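You operate a simulated robot arm through the tools that you are given. There is no shell and no other tool.

You run a simulated robot arm. Do the job below in one go: nothing can be reset, and whatever is moved stays where it is left.

TASK
Clamp the blue plate and the orange pad and pin the blue slider.
Fine: plate in the cradle by the orange lever, pad in the cradle by the black star knob; lever and knob to HOLD, each after its piece is in; push the pull pin home.

The check looks at the end state, three seconds after you hand in, the way a careful person would. Anything else that was tipped, shoved, dropped, spilled or broken makes it a failure.

THE ROBOT
A 7-joint arm with a two-finger parallel gripper, fixed in place. Base frame: the origin is at the foot of the arm, x ahead of it, y to its left, z up; the work surface is at about z = 0.8. Lengths are in m, angles in rad, forces in N, time in s.
Its first joint turns from -2.897 to 2.897 rad. Payload 3.43 kg.
Tool frame: the origin (TCP) lies between the finger pads and is the grasp point; the fingertips stand 0.034 m ahead of it; z points along the fingers, y is the line along which they close. The gripper opens to 0.128 m. The fingers are 0.024 m wide and 0.012 m thick; the gripper's body (0.048 by 0.13 m) begins 0.096 m behind the TCP.
Orientation is that of the tool frame in the base frame, as a unit quaternion [x, y, z, w]. With the fingers straight down and closing along the base's y, the tool's x points along the base's -x, its y along +y and its z along -z.

THE INTERFACE
- The arm moves only by the tool send_rows. Its argument "targets" is a list that holds one entry, the list of rows, each a list of 7 numbers: the shift along the tool's x, y, z in m, then the turn, a rotation vector about the tool's x, y, z in degrees, then the finger opening in m, from 0 to 0.128. In form: [[[dx, dy, dz, wx, wy, wz, grip], ...]]. A call has 1 to 20 rows; each row shifts and turns the commanded pose from where the row before left it, along the tool's axes as they then stand. A row lasts 0.2 s, in which the tool goes at most 0.05 m and 0.15 rad; a call with a longer step from one row to the next is refused whole, and so is a gripper value outside its range. A pose out of reach is approached as far as the arm can. The call stops where the force on the tool passes 90 N (or 10 N more than at its start, if that is more) or the arm is blocked; 0.2 s more then pass. The fingers move at their own pace (about 0.153 m/s each) and stop on an object; they squeeze with about 38 N. The grip force told is the motor's: it shows also when the fingers shut on nothing. Time passes only in rows, and 0.2 s behind the last, so rows that do not move let the fingers close. The reply holds the time, the measured pose of the TCP, the force on the tool along the base axes, the opening and the grip force, in the units named above and with some noise, with the torque about the TCP (base axes, N m) and any sound that the robot's microphone picked up.
- Cameras (640 x 400 px; columns grow to the right, rows downward): "scene" is fixed at [0.4018, 0.6499, 1.5135]; the picture's right is [-1.00, -0.02, 0.00], its down [-0.02, 0.99, -0.10] and it looks along [0.00, -0.10, -0.99] (base axes); focal length 235 px, centre (320, 200). "wrist" rides on the gripper at [0.076, -0.011, -0.16] in the tool frame; the picture's right is [0.15, 0.99, 0.00], its down [-0.88, 0.13, -0.46] and it looks along [-0.45, 0.07, 0.89] (tool axes); focal length 234 px, centre (320, 200). There is no depth. A picture from a camera that has moved, and an enlarged one, comes with that camera's place and axes in the base frame and with its lens.
- grab_frame(camera): a new picture of that camera. No time passes.
- inspect(camera, box): a new picture of the part [left, top, right, bottom] of that camera's present view, enlarged. No time passes.
- sign_off(): hands the job in; it is judged then, once.

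Places have to be worked out from the pictures, the camera data and where the tool is seen. Open the gripper and draw the arm clear of the work before you hand the job in, unless the task says otherwise.

The tools are called after "Request:" as a command line: name --argument value ..., lists and objects as JSON in quotes. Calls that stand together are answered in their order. send_rows: Moves the arm, as the interface text tells. Its arguments: {"type":"object","properties":{"targets":{"type":"array"}},"required":["targets"]} The other tools are called the same way: grab_frame (camera) takes a picture; inspect (camera, box) takes an enlarged picture of a part of a camera's view; sign_off () hands the job in.

At the start:

```text
time: 0.0
tool_pos: [0.4272, 0.4079, 1.0898]
tool_rot: [0.0, 1.0, 0.0, 0.0]
wrist_force: [1.1, 0.3, 0.4]
torque: [-0.01, 0.02, 0.0]
finger_gap: 0.1282
finger_force: 0.1
```

scene: 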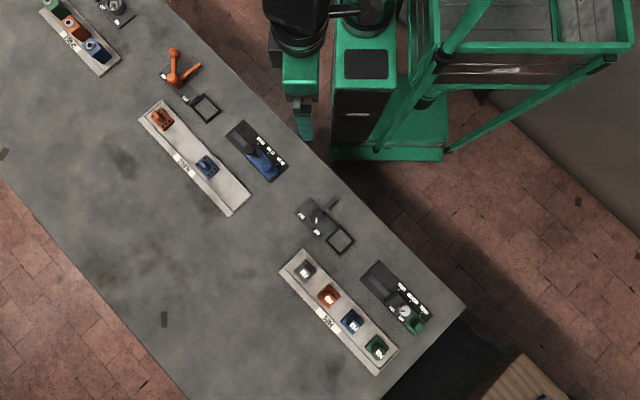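
wrist: 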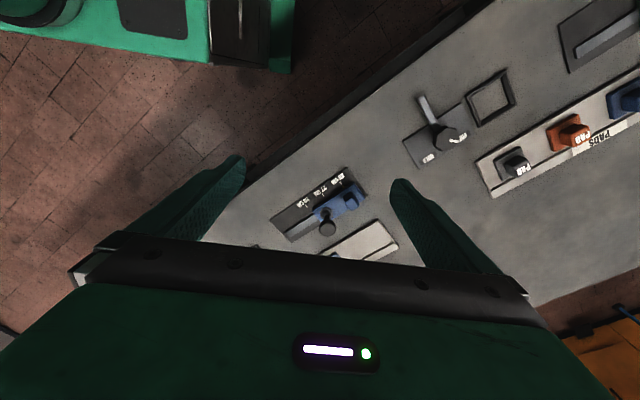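

I see the workbench with several stations: orange lever with a cradle, a black knob with a cradle, racks, and sliders. I'll enlarge the parts of the scene first.

Request:
inspect --camera "scene" --box '[130, 30, 300, 220]'

Request:
inspect --camera "scene" --box '[260, 180, 450, 380]'

Request:
inspect --camera "scene" --box '[20, 0, 200, 110]'

Request:
inspect --camera "wrist" --box '[230, 60, 640, 280]'

```text
2.11 times, centred on (215, 125) of scene
camera zoom: at [0.4018, 0.6499, 1.5135], right [-1.0, -0.02, 0.0], down [-0.02, 0.99, -0.1], along [0.0, -0.1, -0.99], focal length 495 px, centre (541, 358)
```

zoom: 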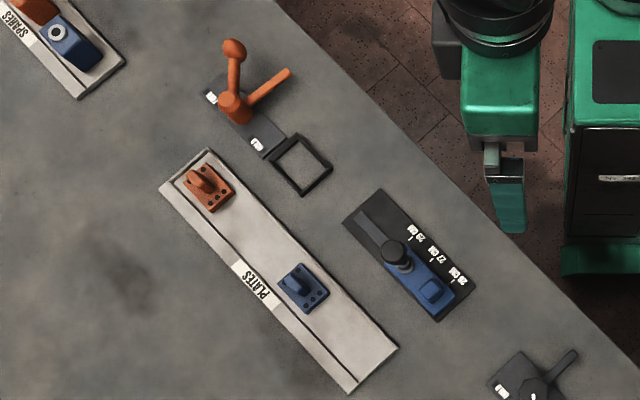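

```text
2.00 times, centred on (355, 280) of scene
camera zoom: at [0.4018, 0.6499, 1.5135], right [-1.0, -0.02, 0.0], down [-0.02, 0.99, -0.1], along [0.0, -0.1, -0.99], focal length 470 px, centre (250, 40)
```

zoom: 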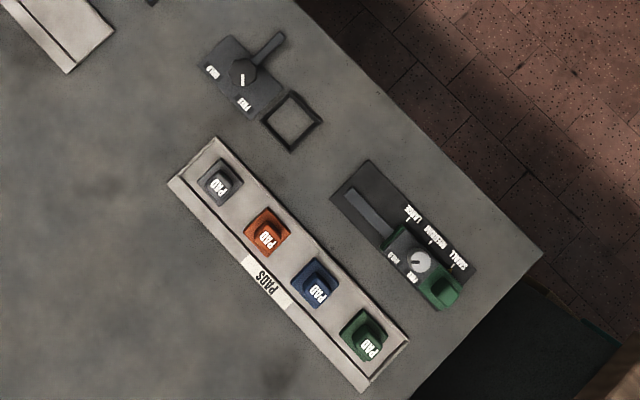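

```text
3.56 times, centred on (110, 55) of scene
camera zoom: at [0.4018, 0.6499, 1.5135], right [-1.0, -0.02, 0.0], down [-0.02, 0.99, -0.1], along [0.0, -0.1, -0.99], focal length 836 px, centre (1067, 716)
```

zoom: 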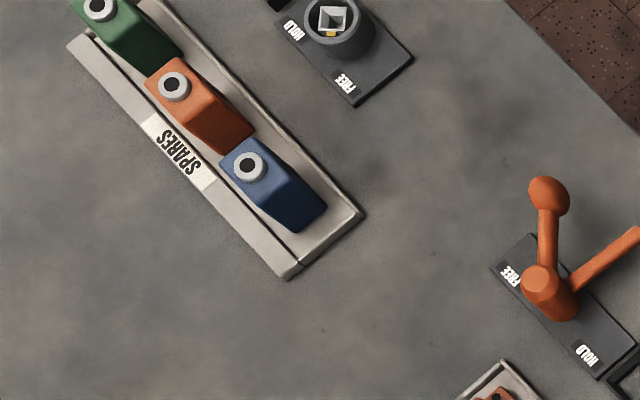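

```text
1.56 times, centred on (435, 170) of wrist
camera zoom: at [0.3538, 0.3987, 1.249], right [-0.15, 0.99, 0.0], down [0.88, 0.13, 0.45], along [0.45, 0.07, -0.89], focal length 366 px, centre (140, 247)
```

zoom: 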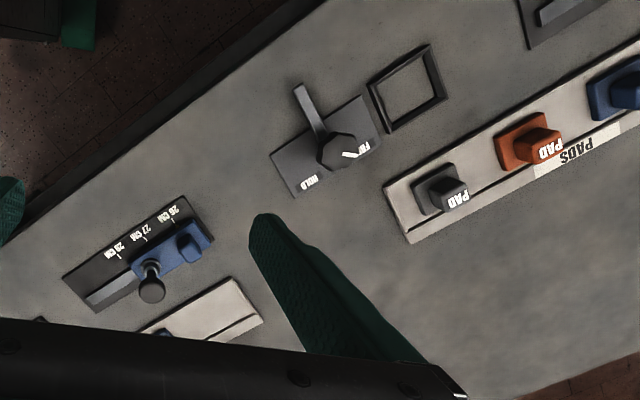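

The stations lie on a diagonal of about 45°, with the orange-lever cradle near (0.77, 0.29), the blue plate near (0.74, 0.49), the blue slider pin near (0.60, 0.44), the star knob near (0.41, 0.63), its cradle near (0.34, 0.70) and the orange pad near (0.37, 0.85). I'll move high over the orange-lever station to look closer.

Request:
send_rows --targets '[[[-0.035, -0.026, 0, 0, 0, 0, 0.128], [-0.035, -0.026, 0, 0, 0, 0, 0.128], [-0.035, -0.026, 0, 0, 0, 0, 0.128], [-0.035, -0.026, 0, 0, 0, 0, 0.128], [-0.035, -0.026, 0, 0, 0, 0, 0.128], [0, 0, 0, 0, 0, 0, 0.128]]]'

Request:
grab_frame --camera "wrist"

Request:
grab_frame --camera "scene"

```text
time: 1.4
tool_pos: [0.5895, 0.2775, 1.0971]
tool_rot: [0.001, 1.0, 0.0, 0.006]
wrist_force: [-0.1, -0.2, -0.3]
torque: [-0.03, 0.02, 0.02]
finger_gap: 0.1277
finger_force: 0.0
```

```text
taken
camera wrist: at [0.5128, 0.268, 1.2552], right [-0.15, 0.99, 0.0], down [0.88, 0.13, 0.47], along [0.46, 0.07, -0.89], focal length 234 px, centre (320, 200)
```

wrist: 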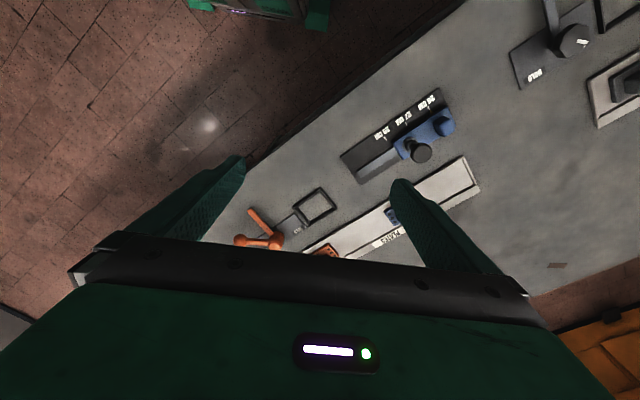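

```text
taken
```

scene: 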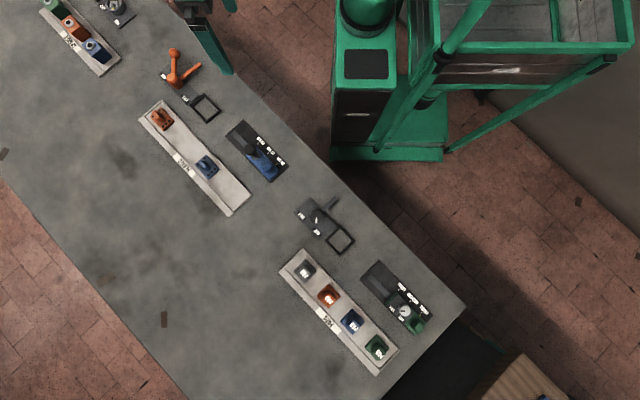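

The wrist view shows the image-down direction is +x, with the point under the TCP near (319,125). I'll move on above the lever station and lower somewhat to see labels.

Request:
send_rows --targets '[[[-0.035, 0.005, 0.01, 0, 0, 0, 0.128], [-0.035, 0.005, 0.01, 0, 0, 0, 0.128], [-0.035, 0.005, 0.01, 0, 0, 0, 0.128], [-0.03, 0.005, 0.01, 0, 0, 0, 0.128], [0, 0, 0, 0, 0, 0, 0.128]]]'

Request:
grab_frame --camera "wrist"

Request:
inspect --camera "wrist" --box '[220, 60, 480, 240]'

```text
time: 2.6
tool_pos: [0.7262, 0.2998, 1.0576]
tool_rot: [0.0, 1.0, 0.0, 0.005]
wrist_force: [0.0, -0.5, -0.3]
torque: [0.03, 0.02, -0.01]
finger_gap: 0.128
finger_force: 0.0
```

```text
taken
camera wrist: at [0.6489, 0.2886, 1.2165], right [-0.15, 0.99, 0.0], down [0.88, 0.13, 0.47], along [0.46, 0.07, -0.88], focal length 234 px, centre (320, 200)
```

wrist: 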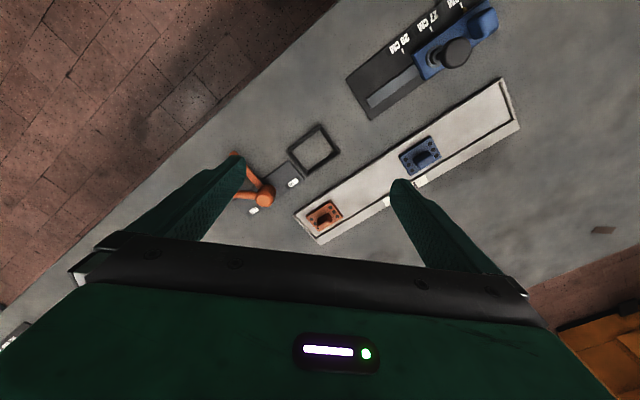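

```text
2.22 times, centred on (350, 150) of wrist
camera zoom: at [0.6489, 0.2886, 1.2165], right [-0.15, 0.99, 0.0], down [0.88, 0.13, 0.47], along [0.46, 0.07, -0.88], focal length 520 px, centre (253, 311)
```

zoom: 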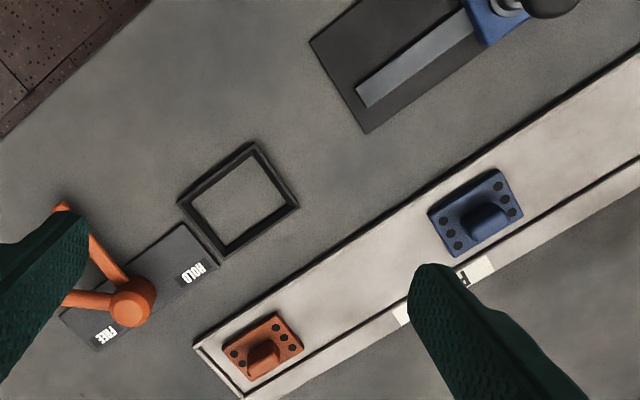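

The blue plate estimate agrees between both cameras at about (0.743, 0.485), and the cradle at about (0.765, 0.293). Next I look at the lever with the fingers out of the way.

Request:
send_rows --targets '[[[-0.03, -0.03, -0.015, 0, 0, 0, 0.128], [-0.03, -0.03, -0.015, 0, 0, 0, 0.128], [-0.02, -0.01, 0, 0, 0, 0, 0.128], [0, 0, 0, 0, 0, 0, 0.128]]]'

Request:
inspect --camera "wrist" --box '[230, 80, 420, 240]'

Request:
grab_frame --camera "scene"

```text
time: 3.6
tool_pos: [0.8046, 0.2301, 1.0887]
tool_rot: [0.001, 1.0, -0.001, 0.005]
wrist_force: [0.2, 0.1, 0.1]
torque: [0.04, -0.01, 0.0]
finger_gap: 0.1277
finger_force: 0.1
```

```text
2.50 times, centred on (325, 160) of wrist
camera zoom: at [0.7284, 0.2187, 1.2474], right [-0.15, 0.99, 0.0], down [0.88, 0.13, 0.47], along [0.46, 0.07, -0.89], focal length 585 px, centre (308, 300)
```

zoom: 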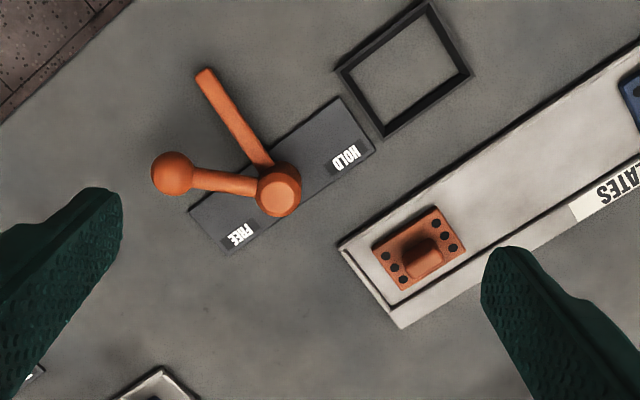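

```text
taken
```

scene: 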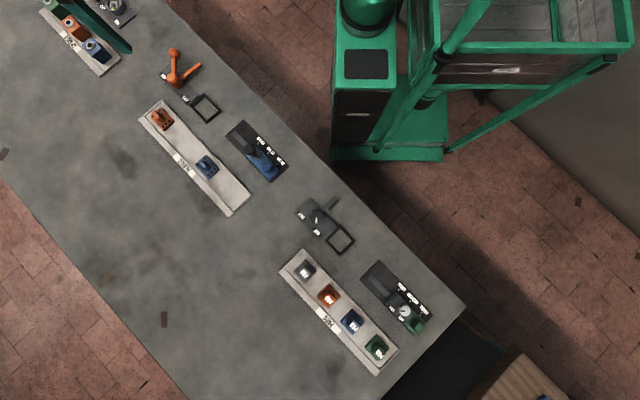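

The lever's hub is near (0.860, 0.218), its ball handle near (0.853, 0.142, 0.844) on the FREE side, and its clamp bar sticks out square to the row; a clockwise turn of about 80–90° would bring the bar over the cradle. Now I look at the blue slider and its pull pin.

Request:
send_rows --targets '[[[0.032, 0.03, 0, 0, 0, 0, 0.128], [0.032, 0.03, 0, 0, 0, 0, 0.128], [0.032, 0.03, 0, 0, 0, 0, 0.128], [0.032, 0.03, 0, 0, 0, 0, 0.128], [0.032, 0.03, 0.01, 0, 0, 0, 0.128], [0.032, 0.03, 0.01, 0, 0, 0, 0.128], [0.032, 0.03, 0.01, 0, 0, 0, 0.128], [0, 0, 0, 0, 0, 0, 0.128]]]'

Request:
grab_frame --camera "wrist"

Request:
inspect --camera "wrist" --box '[240, 70, 430, 230]'

```text
time: 5.4
tool_pos: [0.5785, 0.4394, 1.0551]
tool_rot: [0.0, 1.0, 0.0, 0.005]
wrist_force: [0.2, -0.3, -0.3]
torque: [0.0, 0.02, 0.01]
finger_gap: 0.1278
finger_force: 0.1
```

```text
taken
camera wrist: at [0.5035, 0.4285, 1.2143], right [-0.15, 0.99, 0.0], down [0.88, 0.13, 0.47], along [0.46, 0.07, -0.88], focal length 234 px, centre (320, 200)
```

wrist: 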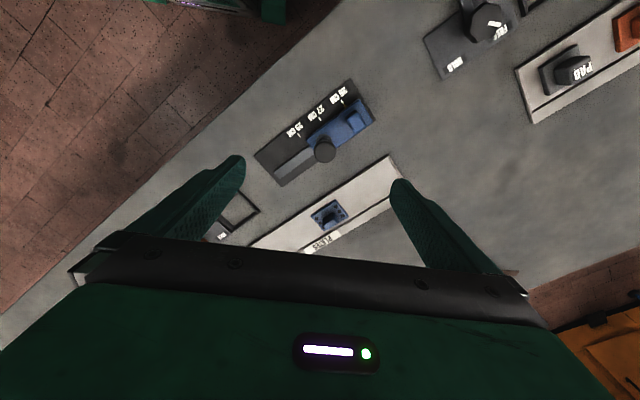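

```text
2.50 times, centred on (335, 150) of wrist
camera zoom: at [0.5035, 0.4285, 1.2143], right [-0.15, 0.99, 0.0], down [0.88, 0.13, 0.47], along [0.46, 0.07, -0.88], focal length 585 px, centre (282, 325)
```

zoom: 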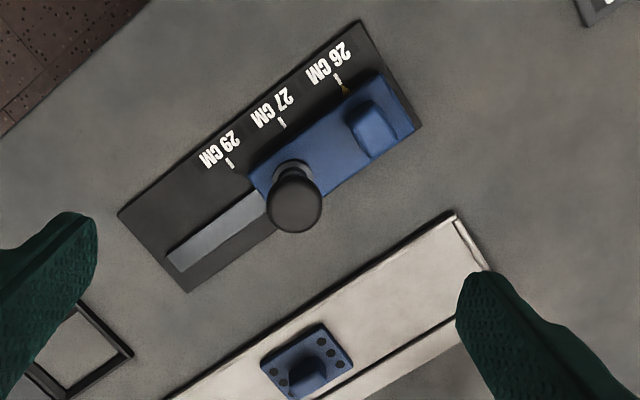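

The slider's pointer sits at 26 CM and the pulled pin's head triangulates to about (0.597, 0.451, 0.88). Next I look at the star knob station and the pads.

Request:
send_rows --targets '[[[0.032, 0.031, 0, 0, 0, 0, 0.128], [0.032, 0.031, 0, 0, 0, 0, 0.128], [0.032, 0.031, 0, 0, 0, 0, 0.128], [0.032, 0.031, 0, 0, 0, 0, 0.128], [0.032, 0.031, 0, 0, 0, 0, 0.128], [0.032, 0.031, 0, 0, 0, 0, 0.128], [0.01, 0.031, 0, 0, 0, 0, 0.128], [0, 0, 0, 0, 0, 0, 0.128]]]'

Request:
grab_frame --camera "wrist"

Request:
inspect --camera "wrist" --box '[230, 70, 420, 230]'

```text
time: 7.2
tool_pos: [0.3781, 0.6564, 1.0548]
tool_rot: [0.001, 1.0, 0.0, 0.006]
wrist_force: [-0.1, -0.3, 0.4]
torque: [0.0, 0.02, -0.01]
finger_gap: 0.1281
finger_force: 0.1
```

```text
taken
camera wrist: at [0.3028, 0.645, 1.2131], right [-0.15, 0.99, 0.0], down [0.88, 0.13, 0.47], along [0.46, 0.07, -0.89], focal length 234 px, centre (320, 200)
```

wrist: 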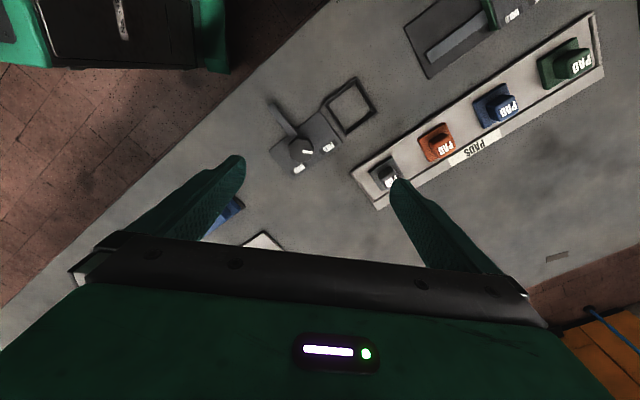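

```text
2.50 times, centred on (325, 150) of wrist
camera zoom: at [0.3028, 0.645, 1.2131], right [-0.15, 0.99, 0.0], down [0.88, 0.13, 0.47], along [0.46, 0.07, -0.89], focal length 585 px, centre (308, 325)
```

zoom: 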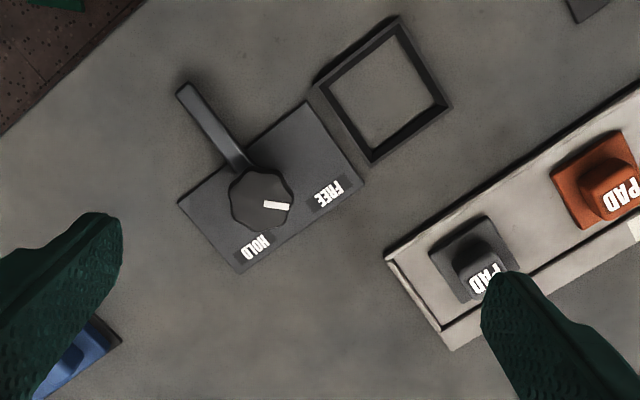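

The knob's pointer is on FREE and a clockwise quarter turn would put it on HOLD and swing its bar over the cradle, the same sense as the lever; knob at about (0.411, 0.630, 0.83). Now I go above the blue plate and turn the tool 45° so it lines up with the row.

Request:
send_rows --targets '[[[-0.04, -0.019, 0, 0, 0, 0, 0.128], [-0.04, -0.019, 0, 0, 0, 0, 0.128], [-0.04, -0.019, 0, 0, 0, 0, 0.128], [-0.04, -0.019, 0, 0, 0, 0, 0.128], [-0.04, -0.019, 0, 0, 0, 0, 0.128], [-0.04, -0.019, 0, 0, 0, 0, 0.128], [-0.04, -0.019, 0, 0, 0, 0, 0.128], [-0.04, -0.019, 0, 0, 0, 0, 0.128], [-0.045, -0.019, 0, 0, 0, 0, 0.128], [0, 0, 0, 0, 0, -7.5, 0.128], [0, 0, 0, 0, 0, -7.5, 0.128], [0, 0, 0, 0, 0, -7.5, 0.128], [0, 0, 0, 0, 0, -7.5, 0.128], [0, 0, 0, 0, 0, -7.5, 0.128], [0, 0, 0, 0, 0, -7.5, 0.128], [0, 0, 0, 0, 0, 0, 0.128]]]'

Request:
grab_frame --camera "wrist"

Request:
inspect --camera "wrist" --box '[240, 60, 400, 200]'

```text
time: 10.6
tool_pos: [0.7444, 0.4862, 1.0587]
tool_rot: [-0.384, 0.923, -0.001, 0.005]
wrist_force: [-0.4, 0.7, 0.6]
torque: [0.04, 0.0, -0.02]
finger_gap: 0.1281
finger_force: 0.0
```

```text
taken
camera wrist: at [0.6985, 0.4246, 1.2174], right [-0.8, 0.59, -0.01], down [0.52, 0.72, 0.46], along [0.28, 0.37, -0.89], focal length 234 px, centre (320, 200)
```

wrist: 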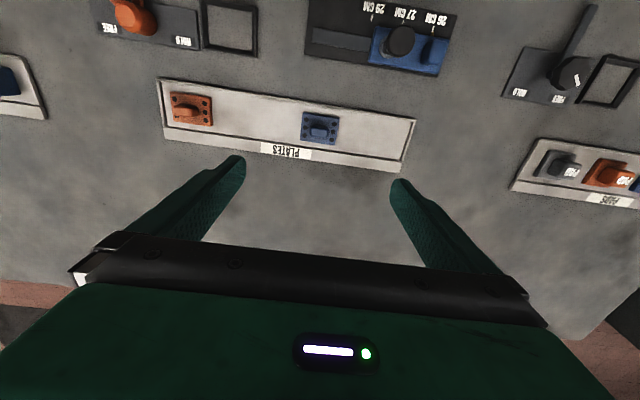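

```text
2.86 times, centred on (320, 130) of wrist
camera zoom: at [0.6985, 0.4246, 1.2174], right [-0.8, 0.59, -0.01], down [0.52, 0.72, 0.46], along [0.28, 0.37, -0.89], focal length 669 px, centre (320, 400)
```

zoom: 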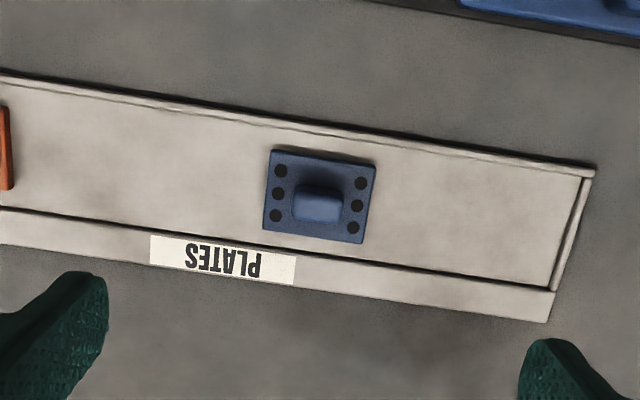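

The plate is lined up with the tool's y axis to within about half a degree; its raised grip block is centred near (0.748, 0.4845). I go down over it part of the way to measure better.

Request:
send_rows --targets '[[[0, -0.002, 0.03, 0, 0, 0, 0.07], [0, 0, 0.03, 0, 0, 0, 0.07], [0, 0, 0.03, 0, 0, 0, 0.07], [0, 0, 0.02, 0, 0, 0, 0.07], [0, 0, 0, 0, 0, 0, 0.07]]]'

Request:
grab_frame --camera "wrist"

Request:
inspect --camera "wrist" --box '[256, 110, 384, 190]'

```text
time: 11.8
tool_pos: [0.7472, 0.4837, 0.9481]
tool_rot: [-0.382, 0.924, -0.002, 0.005]
wrist_force: [0.0, -0.3, -0.1]
torque: [0.0, -0.02, 0.03]
finger_gap: 0.0698
finger_force: 0.1
```

```text
taken
camera wrist: at [0.7007, 0.423, 1.1079], right [-0.8, 0.6, -0.01], down [0.53, 0.71, 0.46], along [0.28, 0.37, -0.89], focal length 234 px, centre (320, 200)
```

wrist: 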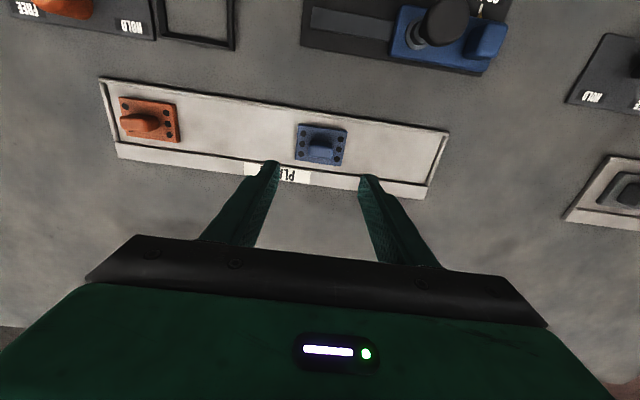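

```text
5.00 times, centred on (320, 150) of wrist
camera zoom: at [0.7007, 0.423, 1.1079], right [-0.8, 0.6, -0.01], down [0.53, 0.71, 0.46], along [0.28, 0.37, -0.89], focal length 1171 px, centre (320, 450)
```

zoom: 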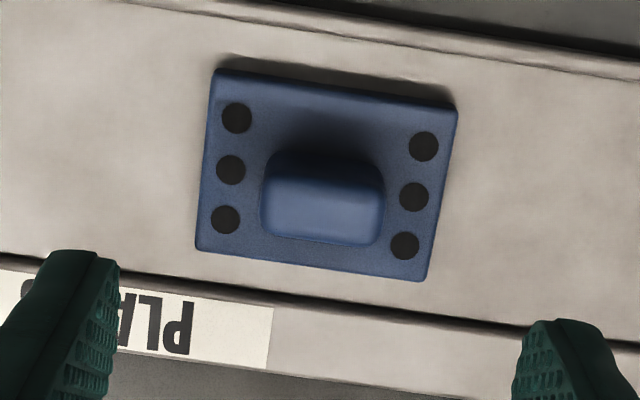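

Two-height triangulation puts the grip block's top at z≈0.849 with the plate top at ≈0.82, about 5 mm toward tool +x. I shift, descend to put the fingertips just above the plate, and check before closing.

Request:
send_rows --targets '[[[0.0045, 0.0, 0.02, 0, 0, 0, 0.06], [0, 0, 0.03, 0, 0, 0, 0.06], [0, 0, 0.025, 0, 0, 0, 0.06], [0, 0, 0.01, 0, 0, 0, 0.06], [0, 0, 0, 0, 0, 0, 0.06]]]'

Request:
inspect --camera "wrist" --box '[240, 120, 400, 220]'

```text
time: 13.0
tool_pos: [0.7444, 0.4805, 0.8644]
tool_rot: [-0.382, 0.924, -0.001, 0.005]
wrist_force: [0.1, -0.6, 0.9]
torque: [0.02, -0.02, -0.03]
finger_gap: 0.0598
finger_force: 0.0
```

```text
4.00 times, centred on (320, 170) of wrist
camera zoom: at [0.6987, 0.4197, 1.022], right [-0.8, 0.6, -0.01], down [0.53, 0.71, 0.46], along [0.28, 0.37, -0.89], focal length 937 px, centre (320, 320)
```

zoom: 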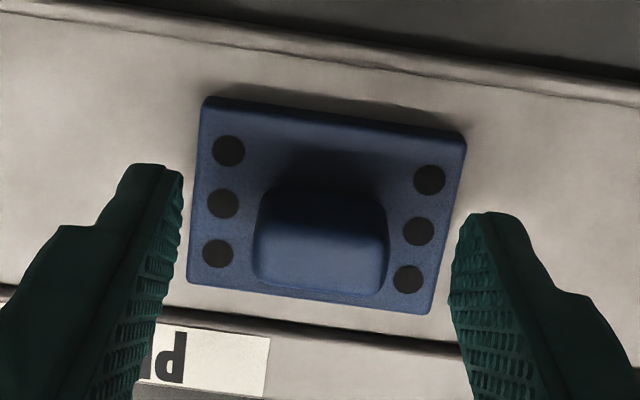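

The fingers straddle the block evenly, within a millimetre of centre. I lower 4 mm more and close.

Request:
send_rows --targets '[[[0.001, 0.0005, 0.004, 0, 0, 0, 0.06], [0, 0, 0, 0, 0, 0, 0.03], [0, 0, 0, 0, 0, 0, 0.0], [0, 0, 0, 0, 0, 0, 0.0]]]'

Request:
inspect --camera "wrist" --box '[240, 120, 400, 220]'

```text
time: 14.0
tool_pos: [0.7434, 0.481, 0.8585]
tool_rot: [-0.382, 0.924, -0.002, 0.006]
wrist_force: [-0.3, 1.1, -0.2]
torque: [0.06, -0.04, 0.03]
finger_gap: 0.0296
finger_force: 38.0
```

```text
4.00 times, centred on (320, 170) of wrist
camera zoom: at [0.6976, 0.4198, 1.0182], right [-0.8, 0.6, -0.01], down [0.53, 0.71, 0.46], along [0.28, 0.37, -0.89], focal length 937 px, centre (320, 320)
```

zoom: 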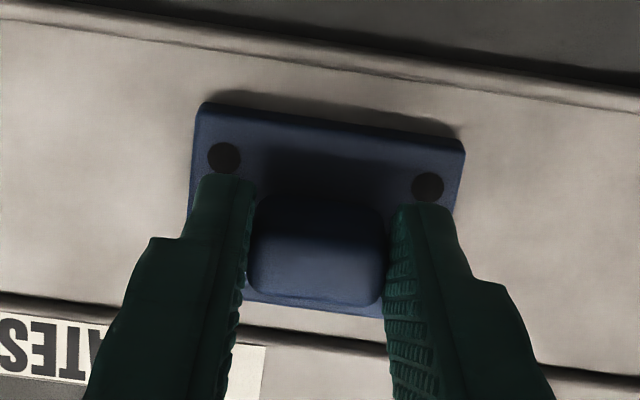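

The grip holds at 29.6 mm with 38 N. I lift straight up and carry the plate toward the lever cradle, stopping short so the camera can see the cradle past the plate.

Request:
send_rows --targets '[[[0, 0, -0.015, 0, 0, 0, 0.0], [0, 0, -0.03, 0, 0, 0, 0.0], [0, 0, -0.04, 0, 0, 0, 0.0], [0, 0, -0.035, 0, 0, 0, 0.0], [0.014, -0.03, 0, 0, 0, 0, 0.0], [0.014, -0.03, 0, 0, 0, 0, 0.0], [0.014, -0.03, 0, 0, 0, 0, 0.0], [0.014, -0.03, 0, 0, 0, 0, 0.0], [0.012, -0.028, 0, 0, 0, 0, 0.0], [0, 0, 0, 0, 0, 0, 0.0], [0, 0, 0, 0, 0, 0, 0.0]]]'

Request:
grab_frame --camera "wrist"

Request:
inspect --camera "wrist" --box '[240, 60, 400, 200]'

```text
time: 16.4
tool_pos: [0.7986, 0.3279, 0.9794]
tool_rot: [-0.383, 0.924, -0.002, 0.005]
wrist_force: [-0.3, -0.1, -2.2]
torque: [0.0, 0.03, 0.02]
finger_gap: 0.0292
finger_force: 38.3
```

```text
taken
camera wrist: at [0.7529, 0.267, 1.1384], right [-0.8, 0.6, -0.01], down [0.53, 0.71, 0.46], along [0.28, 0.37, -0.89], focal length 234 px, centre (320, 200)
```

wrist: 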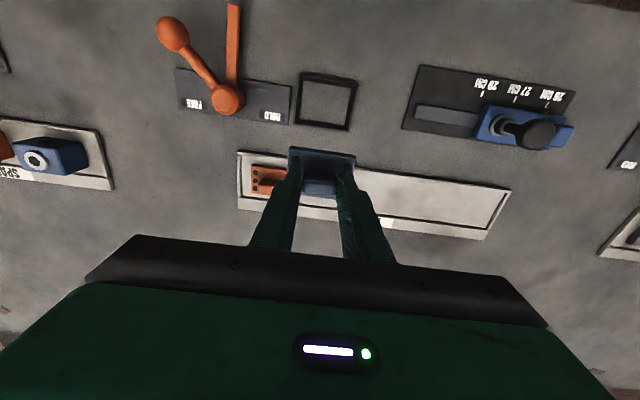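

```text
2.86 times, centred on (320, 130) of wrist
camera zoom: at [0.7529, 0.267, 1.1384], right [-0.8, 0.6, -0.01], down [0.53, 0.71, 0.46], along [0.28, 0.37, -0.89], focal length 669 px, centre (320, 400)
```

zoom: 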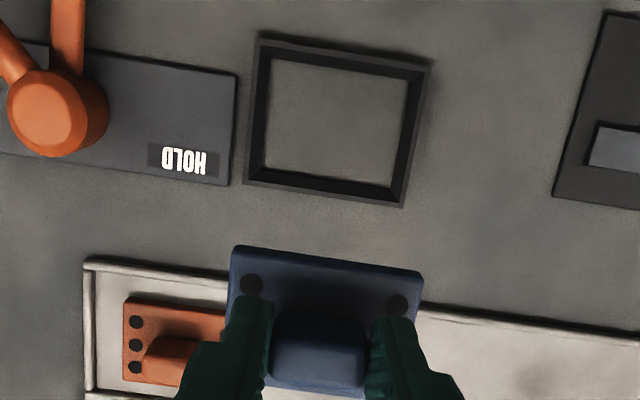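

The plate came along firmly. I enlarge the cradle to measure its corners.

Request:
inspect --camera "wrist" --box '[288, 62, 368, 142]'

Request:
inspect --camera "wrist" --box '[280, 130, 360, 210]'

```text
5.00 times, centred on (328, 102) of wrist
camera zoom: at [0.7529, 0.267, 1.1384], right [-0.8, 0.6, -0.01], down [0.53, 0.71, 0.46], along [0.28, 0.37, -0.89], focal length 1171 px, centre (280, 690)
```

zoom: 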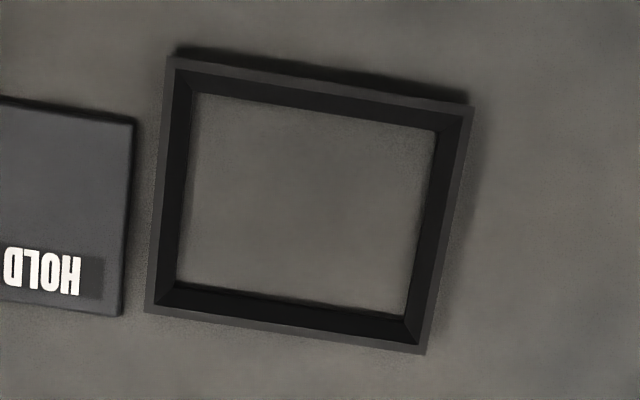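

```text
5.00 times, centred on (320, 170) of wrist
camera zoom: at [0.7529, 0.267, 1.1384], right [-0.8, 0.6, -0.01], down [0.53, 0.71, 0.46], along [0.28, 0.37, -0.89], focal length 1171 px, centre (320, 350)
```

zoom: 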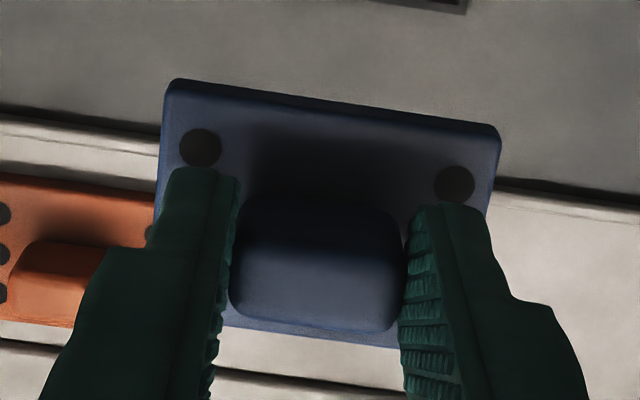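

The cradle has a sloped lead-in; its floor measures about 47 × 63 mm against the plate's 45 × 58.5 mm, and its centre is 50 mm along tool +x from the plate, turned about −0.5°. I move over it and lower partway to check.

Request:
send_rows --targets '[[[0.025, -0.0006, 0, 0, 0, -0.5, 0.0], [0.0242, -0.0006, 0, 0, 0, 0, 0.0], [0, 0, 0.03, 0, 0, 0, 0.0], [0, 0, 0.03, 0, 0, 0, 0.0], [0, 0, 0.025, 0, 0, 0, 0.0], [0, 0, 0, 0, 0, 0, 0.0], [0, 0, 0, 0, 0, 0, 0.0]]]'

Request:
inspect --camera "wrist" --box '[260, 110, 380, 210]'

Request:
inspect --camera "scene" --box '[150, 30, 270, 140]'

```text
time: 18.0
tool_pos: [0.7664, 0.2915, 0.8938]
tool_rot: [-0.388, 0.922, -0.001, 0.005]
wrist_force: [0.3, 0.6, -2.0]
torque: [-0.01, -0.01, -0.02]
finger_gap: 0.0295
finger_force: 38.5
```

```text
4.00 times, centred on (320, 160) of wrist
camera zoom: at [0.72, 0.2311, 1.0528], right [-0.81, 0.59, -0.01], down [0.52, 0.72, 0.46], along [0.28, 0.37, -0.89], focal length 937 px, centre (320, 360)
```

zoom: 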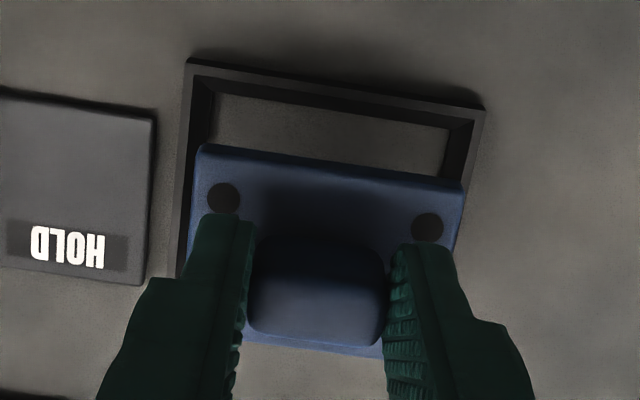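

```text
3.64 times, centred on (210, 85) of scene
camera zoom: at [0.4018, 0.6499, 1.5135], right [-1.0, -0.02, 0.0], down [-0.02, 0.99, -0.1], along [0.0, -0.1, -0.99], focal length 855 px, centre (720, 618)
```

zoom: 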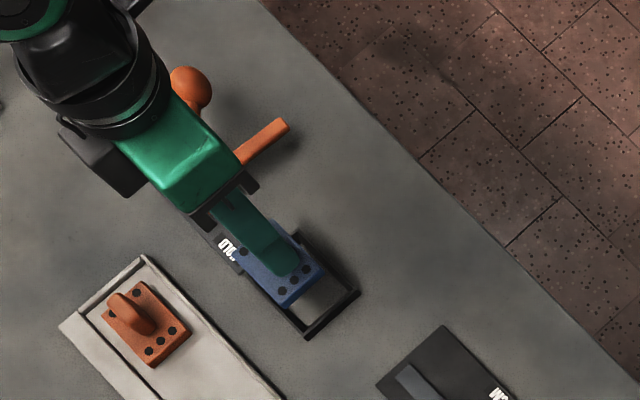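

The plate hovers over the cradle nearly centred. I enlarge once more to check the yaw and offset before lowering.

Request:
inspect --camera "wrist" --box '[276, 116, 336, 156]'

Request:
inspect --camera "wrist" --box '[316, 126, 376, 166]'

```text
10.00 times, centred on (306, 136) of wrist
camera zoom: at [0.72, 0.2311, 1.0528], right [-0.81, 0.59, -0.01], down [0.52, 0.72, 0.46], along [0.28, 0.37, -0.89], focal length 2342 px, centre (460, 840)
```

zoom: 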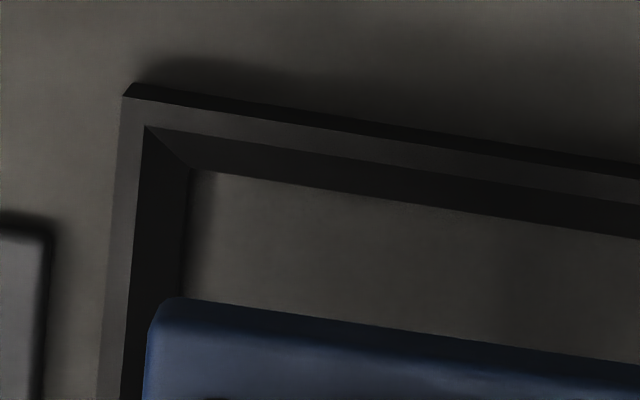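

```text
10.00 times, centred on (346, 146) of wrist
camera zoom: at [0.72, 0.2311, 1.0528], right [-0.81, 0.59, -0.01], down [0.52, 0.72, 0.46], along [0.28, 0.37, -0.89], focal length 2342 px, centre (60, 740)
```

zoom: 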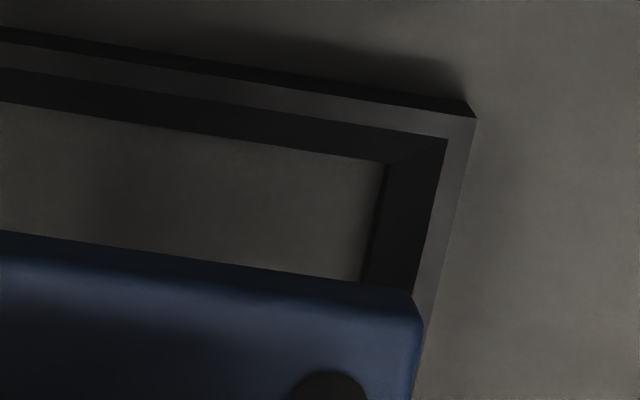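

Cradle and plate centres agree within about 1 mm and half a degree. I lower in small steps and watch the force.

Request:
send_rows --targets '[[[0, 0, 0.015, 0, 0, 0, 0.0], [0, 0, 0.012, 0, 0, 0, 0.0], [0, 0, 0.004, 0, 0, 0, 0.0], [0, 0, 0.0, 0, 0, 0, 0.0]]]'

Request:
inspect --camera "wrist" --box '[260, 110, 380, 210]'

```text
time: 19.0
tool_pos: [0.7666, 0.2912, 0.8629]
tool_rot: [-0.386, 0.922, -0.002, 0.005]
wrist_force: [0.6, 0.4, -2.6]
torque: [-0.01, 0.01, -0.02]
finger_gap: 0.0291
finger_force: 38.5
```

```text
4.00 times, centred on (320, 160) of wrist
camera zoom: at [0.7203, 0.2301, 1.0221], right [-0.81, 0.59, -0.01], down [0.52, 0.72, 0.46], along [0.28, 0.37, -0.89], focal length 937 px, centre (320, 360)
```

zoom: 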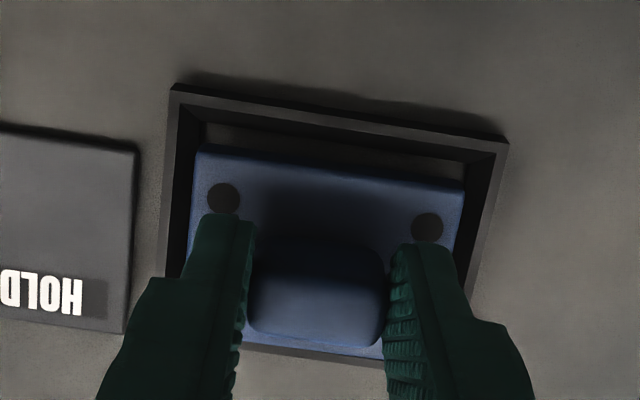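

The plate sits inside the rim with even margins and no contact force yet. I continue lowering.

Request:
send_rows --targets '[[[0, 0.0004, 0.004, 0, 0, 0, 0.0], [0, 0, 0.003, 0, 0, 0, 0.0], [0, 0, 0.003, 0, 0, 0, 0.0], [0, 0, 0.0, 0, 0, 0, 0.0]]]'

Request:
inspect --camera "wrist" --box '[260, 110, 380, 210]'

```text
time: 20.0
tool_pos: [0.7658, 0.292, 0.8542]
tool_rot: [-0.387, 0.922, -0.003, 0.006]
wrist_force: [-4.7, -6.3, 24.2]
torque: [-0.38, 0.61, -0.13]
finger_gap: 0.0294
finger_force: 38.1
```

```text
4.00 times, centred on (320, 160) of wrist
camera zoom: at [0.7195, 0.2298, 1.0135], right [-0.81, 0.59, -0.01], down [0.52, 0.72, 0.46], along [0.28, 0.37, -0.89], focal length 937 px, centre (320, 360)
```

zoom: 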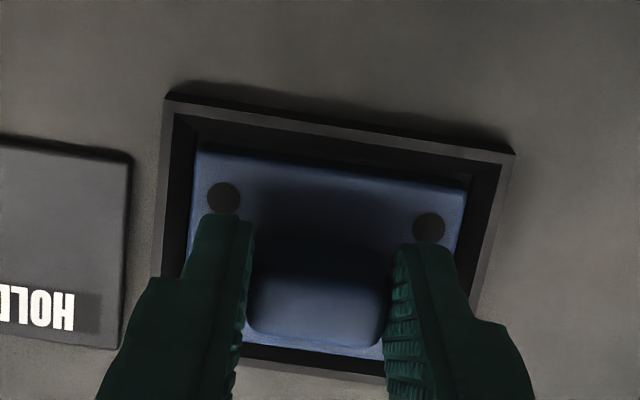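

Contact with the chamfer on the tool −x side (24 N up, about 8 N pushing toward +x). I shift 1.2 mm toward +x and go on gently.

Request:
send_rows --targets '[[[0.0012, 0, -0.001, 0, 0, 0, 0.0], [0.0, 0, 0.001, 0, 0, 0, 0.0], [0, 0, 0.0, 0, 0, 0, 0.0]]]'

```text
time: 20.8
tool_pos: [0.7661, 0.2915, 0.8546]
tool_rot: [-0.387, 0.922, -0.002, 0.007]
wrist_force: [5.6, 1.9, 23.0]
torque: [0.05, 0.15, 0.03]
finger_gap: 0.0295
finger_force: 37.6
```

Lateral force flipped to slight −x with little motion, so the plate may be seated or wedged. I look closely at the plate against the rim.

Request:
inspect --camera "wrist" --box '[270, 116, 340, 166]'

Request:
inspect --camera "wrist" --box '[320, 130, 390, 210]'

Request:
inspect --camera "scene" --box '[180, 80, 230, 130]'

```text
8.00 times, centred on (305, 141) of wrist
camera zoom: at [0.7194, 0.2296, 1.0133], right [-0.81, 0.59, -0.01], down [0.52, 0.72, 0.46], along [0.28, 0.37, -0.89], focal length 1873 px, centre (440, 672)
```

zoom: 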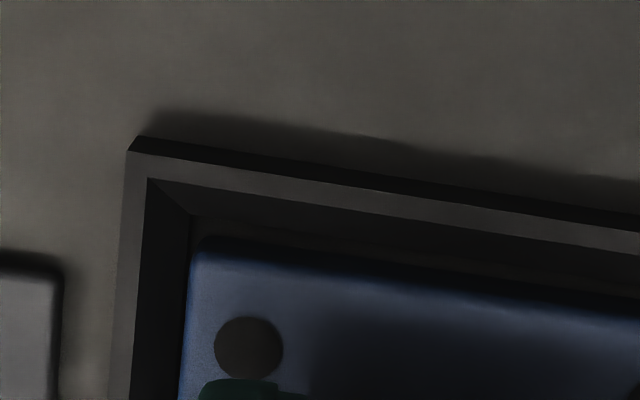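

```text
5.00 times, centred on (355, 170) of wrist
camera zoom: at [0.7194, 0.2296, 1.0133], right [-0.81, 0.59, -0.01], down [0.52, 0.72, 0.46], along [0.28, 0.37, -0.89], focal length 1171 px, centre (145, 350)
```

zoom: 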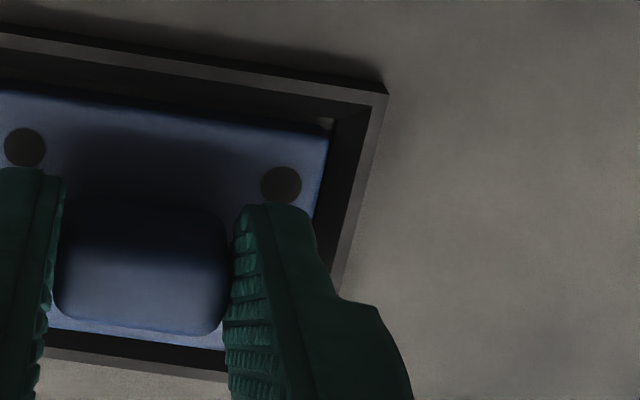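

```text
8.00 times, centred on (205, 105) of scene
camera zoom: at [0.4018, 0.6499, 1.5135], right [-1.0, -0.02, 0.0], down [-0.02, 0.99, -0.1], along [0.0, -0.1, -0.99], focal length 1881 px, centre (1240, 960)
```

zoom: 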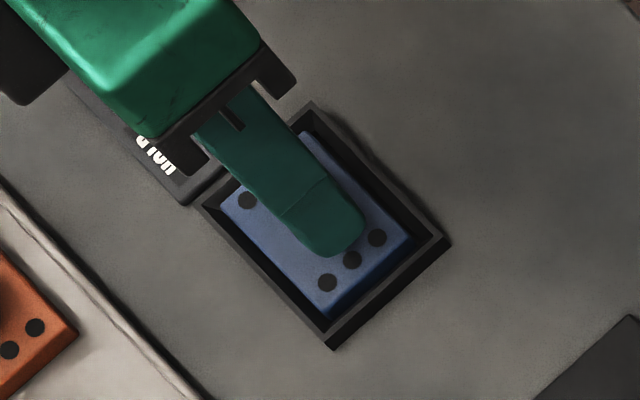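

The plate appears inside the rim. I test by easing the lateral load and pressing 1.5 mm further to see whether it still sinks or is on the floor.

Request:
send_rows --targets '[[[-0.0006, 0.0003, 0.0015, 0, 0, 0, 0.0], [0, 0, 0, 0, 0, 0, 0.0]]]'

```text
time: 21.4
tool_pos: [0.7653, 0.2922, 0.854]
tool_rot: [-0.387, 0.922, -0.002, 0.006]
wrist_force: [4.7, -2.0, 30.2]
torque: [0.19, -0.12, -0.05]
finger_gap: 0.0297
finger_force: 37.8
```

It didn't sink with more force (z 0.854, 30 N). A gentle wiggle will tell whether it's only caught on a chamfer.

Request:
send_rows --targets '[[[0.0015, 0, 0, 0, 0, 0, 0.0], [-0.003, 0, 0, 0, 0, 0, 0.0], [0.0015, 0.0015, 0, 0, 0, 0, 0.0], [0, -0.003, 0, 0, 0, 0, 0.0], [0, 0.0015, 0, 0, 0, 0, 0.0], [0, 0, 0, 0, 0, 0.8, 0.0], [0, 0, 0, 0, 0, -1.6, 0.0], [0, 0, 0, 0, 0, 0.8, 0.0], [0, 0, 0, 0, 0, 0, 0.0]]]'

Request:
inspect --camera "wrist" --box '[270, 116, 390, 216]'

```text
time: 23.4
tool_pos: [0.7644, 0.2917, 0.8529]
tool_rot: [-0.386, 0.922, -0.002, 0.004]
wrist_force: [-2.0, 0.4, 12.1]
torque: [0.2, 0.18, 0.0]
finger_gap: 0.0295
finger_force: 38.0
```

```text
4.00 times, centred on (330, 166) of wrist
camera zoom: at [0.719, 0.2304, 1.0111], right [-0.81, 0.59, -0.01], down [0.52, 0.72, 0.46], along [0.28, 0.37, -0.89], focal length 937 px, centre (280, 336)
```

zoom: 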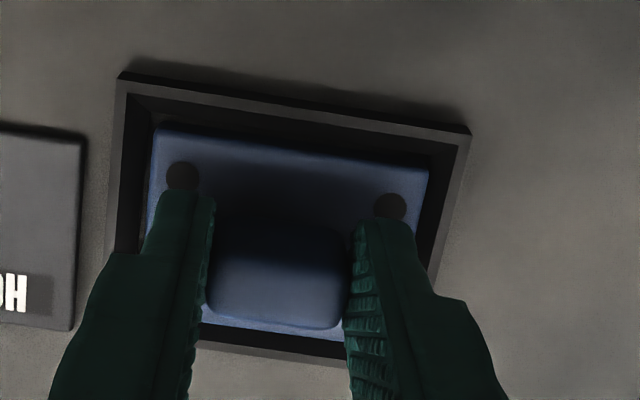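

It sank by 1 mm and the force dropped, so it was caught on an edge. I press 2 mm further with another small wiggle.

Request:
send_rows --targets '[[[0, 0, 0.002, 0, 0, 0, 0.0], [0.0012, 0, 0, 0, 0, 0, 0.0], [-0.0024, 0, 0, 0, 0, 0, 0.0], [0.0012, 0.0012, 0, 0, 0, 0, 0.0], [0, -0.0024, 0, 0, 0, 0, 0.0], [0, 0.0012, 0, 0, 0, 0.8, 0.0], [0, 0, 0, 0, 0, -1.6, 0.0], [0, 0, 0, 0, 0, 0.8, 0.0], [0, 0, 0, 0, 0, 0, 0.0]]]'

Request:
inspect --camera "wrist" --box '[270, 116, 390, 216]'

```text
time: 25.4
tool_pos: [0.765, 0.2927, 0.851]
tool_rot: [-0.386, 0.922, -0.003, 0.006]
wrist_force: [1.5, 0.9, 18.0]
torque: [0.42, 0.01, 0.01]
finger_gap: 0.0295
finger_force: 37.8
```

```text
4.00 times, centred on (330, 166) of wrist
camera zoom: at [0.7194, 0.2303, 1.0091], right [-0.81, 0.59, -0.01], down [0.52, 0.72, 0.46], along [0.28, 0.37, -0.89], focal length 937 px, centre (280, 336)
```

zoom: 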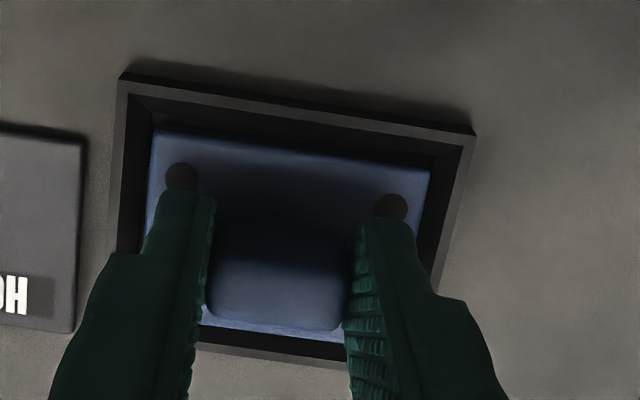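

It is sinking steadily (z 0.851). The torque says contact is at the tool (−x, +y) corner, so I bias slightly away from that while pressing on.

Request:
send_rows --targets '[[[0.0004, -0.0004, 0.002, 0, 0, 0, 0.0], [0.0012, 0, 0, 0, 0, 0, 0.0], [-0.0024, 0, 0, 0, 0, 0, 0.0], [0.0012, 0.0012, 0, 0, 0, 0, 0.0], [0, -0.0024, 0, 0, 0, 0, 0.0], [0, 0.0012, 0, 0, 0, 0.8, 0.0], [0, 0, 0, 0, 0, -1.6, 0.0], [0, 0, 0, 0, 0, 0.8, 0.0], [0, 0, 0, 0, 0, 0, 0.0]]]'

Request:
inspect --camera "wrist" --box '[270, 116, 390, 216]'

```text
time: 27.4
tool_pos: [0.765, 0.2907, 0.8486]
tool_rot: [-0.387, 0.922, -0.003, 0.005]
wrist_force: [-1.3, -1.9, 21.5]
torque: [0.35, 0.12, 0.01]
finger_gap: 0.0294
finger_force: 38.6
```

```text
4.00 times, centred on (330, 166) of wrist
camera zoom: at [0.7189, 0.2296, 1.0074], right [-0.81, 0.59, -0.01], down [0.52, 0.72, 0.46], along [0.28, 0.37, -0.89], focal length 937 px, centre (280, 336)
```

zoom: 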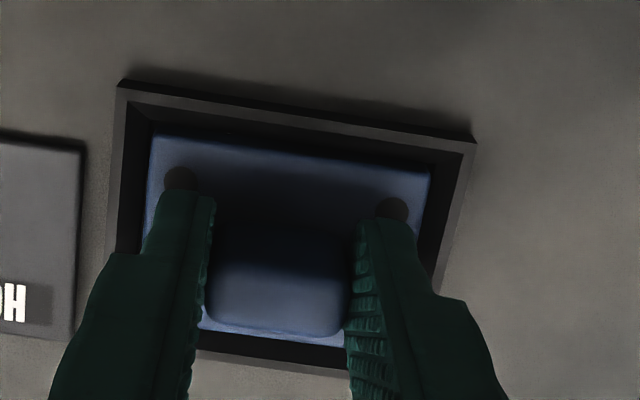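

The fingertips now cover more of the plate's holes, so the fingers were likely sliding down the block with the plate already on the floor. I open just slightly, rise straight up and look.

Request:
send_rows --targets '[[[0, 0, -0.002, 0, 0, 0, 0.042], [0, 0, 0, 0, 0, 0, 0.042], [0, 0, -0.02, 0, 0, 0, 0.042], [0, 0, -0.03, 0, 0, 0, 0.042], [0, 0, -0.04, 0, 0, 0, 0.06], [0, 0, 0, 0, 0, 0, 0.06]]]'

Request:
inspect --camera "wrist" --box '[260, 96, 380, 196]'

Request:
inspect --camera "scene" --box '[180, 80, 230, 130]'

```text
time: 28.8
tool_pos: [0.7637, 0.2918, 0.94]
tool_rot: [-0.387, 0.922, -0.001, 0.005]
wrist_force: [-0.1, -0.4, -0.5]
torque: [0.0, -0.01, -0.01]
finger_gap: 0.0597
finger_force: 0.1
```

```text
4.00 times, centred on (320, 146) of wrist
camera zoom: at [0.7179, 0.231, 1.0988], right [-0.81, 0.59, -0.01], down [0.52, 0.72, 0.46], along [0.28, 0.37, -0.89], focal length 937 px, centre (320, 416)
```

zoom: 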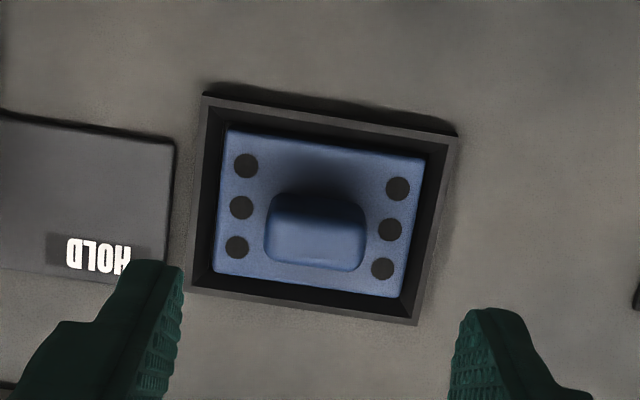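

```text
8.00 times, centred on (205, 105) of scene
camera zoom: at [0.4018, 0.6499, 1.5135], right [-1.0, -0.02, 0.0], down [-0.02, 0.99, -0.1], along [0.0, -0.1, -0.99], focal length 1881 px, centre (1240, 960)
```

zoom: 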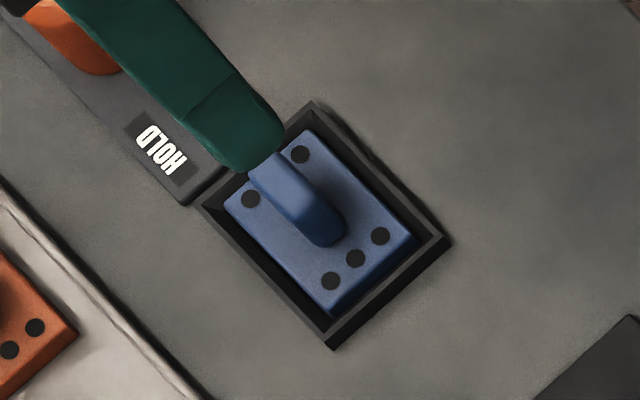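

The plate is seated level and evenly inside the cradle. Now the lever: I rise, move above the ball handle and turn the tool so that the fingers will straddle the ball along its direction of travel.

Request:
send_rows --targets '[[[0, 0, -0.04, 0, 0, 0, 0.06], [0.011, -0.0423, 0, 0, 0, 0, 0.06], [0.011, -0.0423, 0, 0, 0, 0, 0.06], [0.011, -0.0423, 0, 0, 0, 0, 0.06], [0.011, -0.0423, 0, 0, 0, 0, 0.06], [0, 0, 0, 0, 0, -7.9, 0.06], [0, 0, 0, 0, 0, -7.9, 0.06], [0, 0, 0, 0, 0, -7.9, 0.06], [0, 0, 0, 0, 0, -7.9, 0.06], [0, 0, 0, 0, 0, -7.9, 0.06], [0, 0, 0, 0, 0, 0, 0.06]]]'

Request:
grab_frame --camera "wrist"

Request:
inspect --camera "wrist" --box '[230, 60, 410, 200]'

```text
time: 31.2
tool_pos: [0.8539, 0.1408, 0.9817]
tool_rot: [-0.676, 0.736, -0.003, 0.004]
wrist_force: [-0.5, -0.5, 0.4]
torque: [0.0, 0.01, 0.01]
finger_gap: 0.0602
finger_force: 0.0
```

```text
taken
camera wrist: at [0.8583, 0.0652, 1.1402], right [-1.0, -0.06, -0.01], down [-0.06, 0.89, 0.46], along [-0.02, 0.46, -0.89], focal length 234 px, centre (320, 200)
```

wrist: 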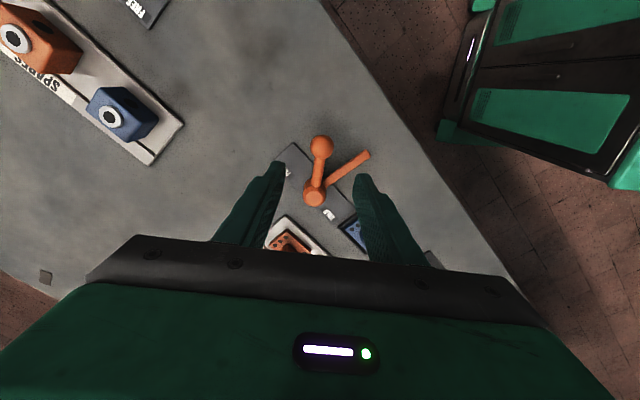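

```text
2.86 times, centred on (320, 130) of wrist
camera zoom: at [0.8583, 0.0652, 1.1402], right [-1.0, -0.06, -0.01], down [-0.06, 0.89, 0.46], along [-0.02, 0.46, -0.89], focal length 669 px, centre (320, 400)
```

zoom: 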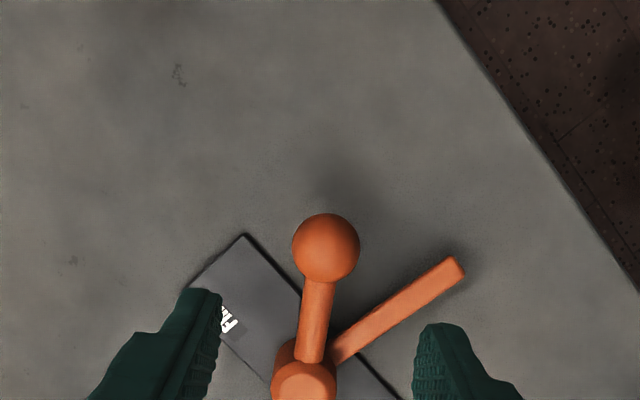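

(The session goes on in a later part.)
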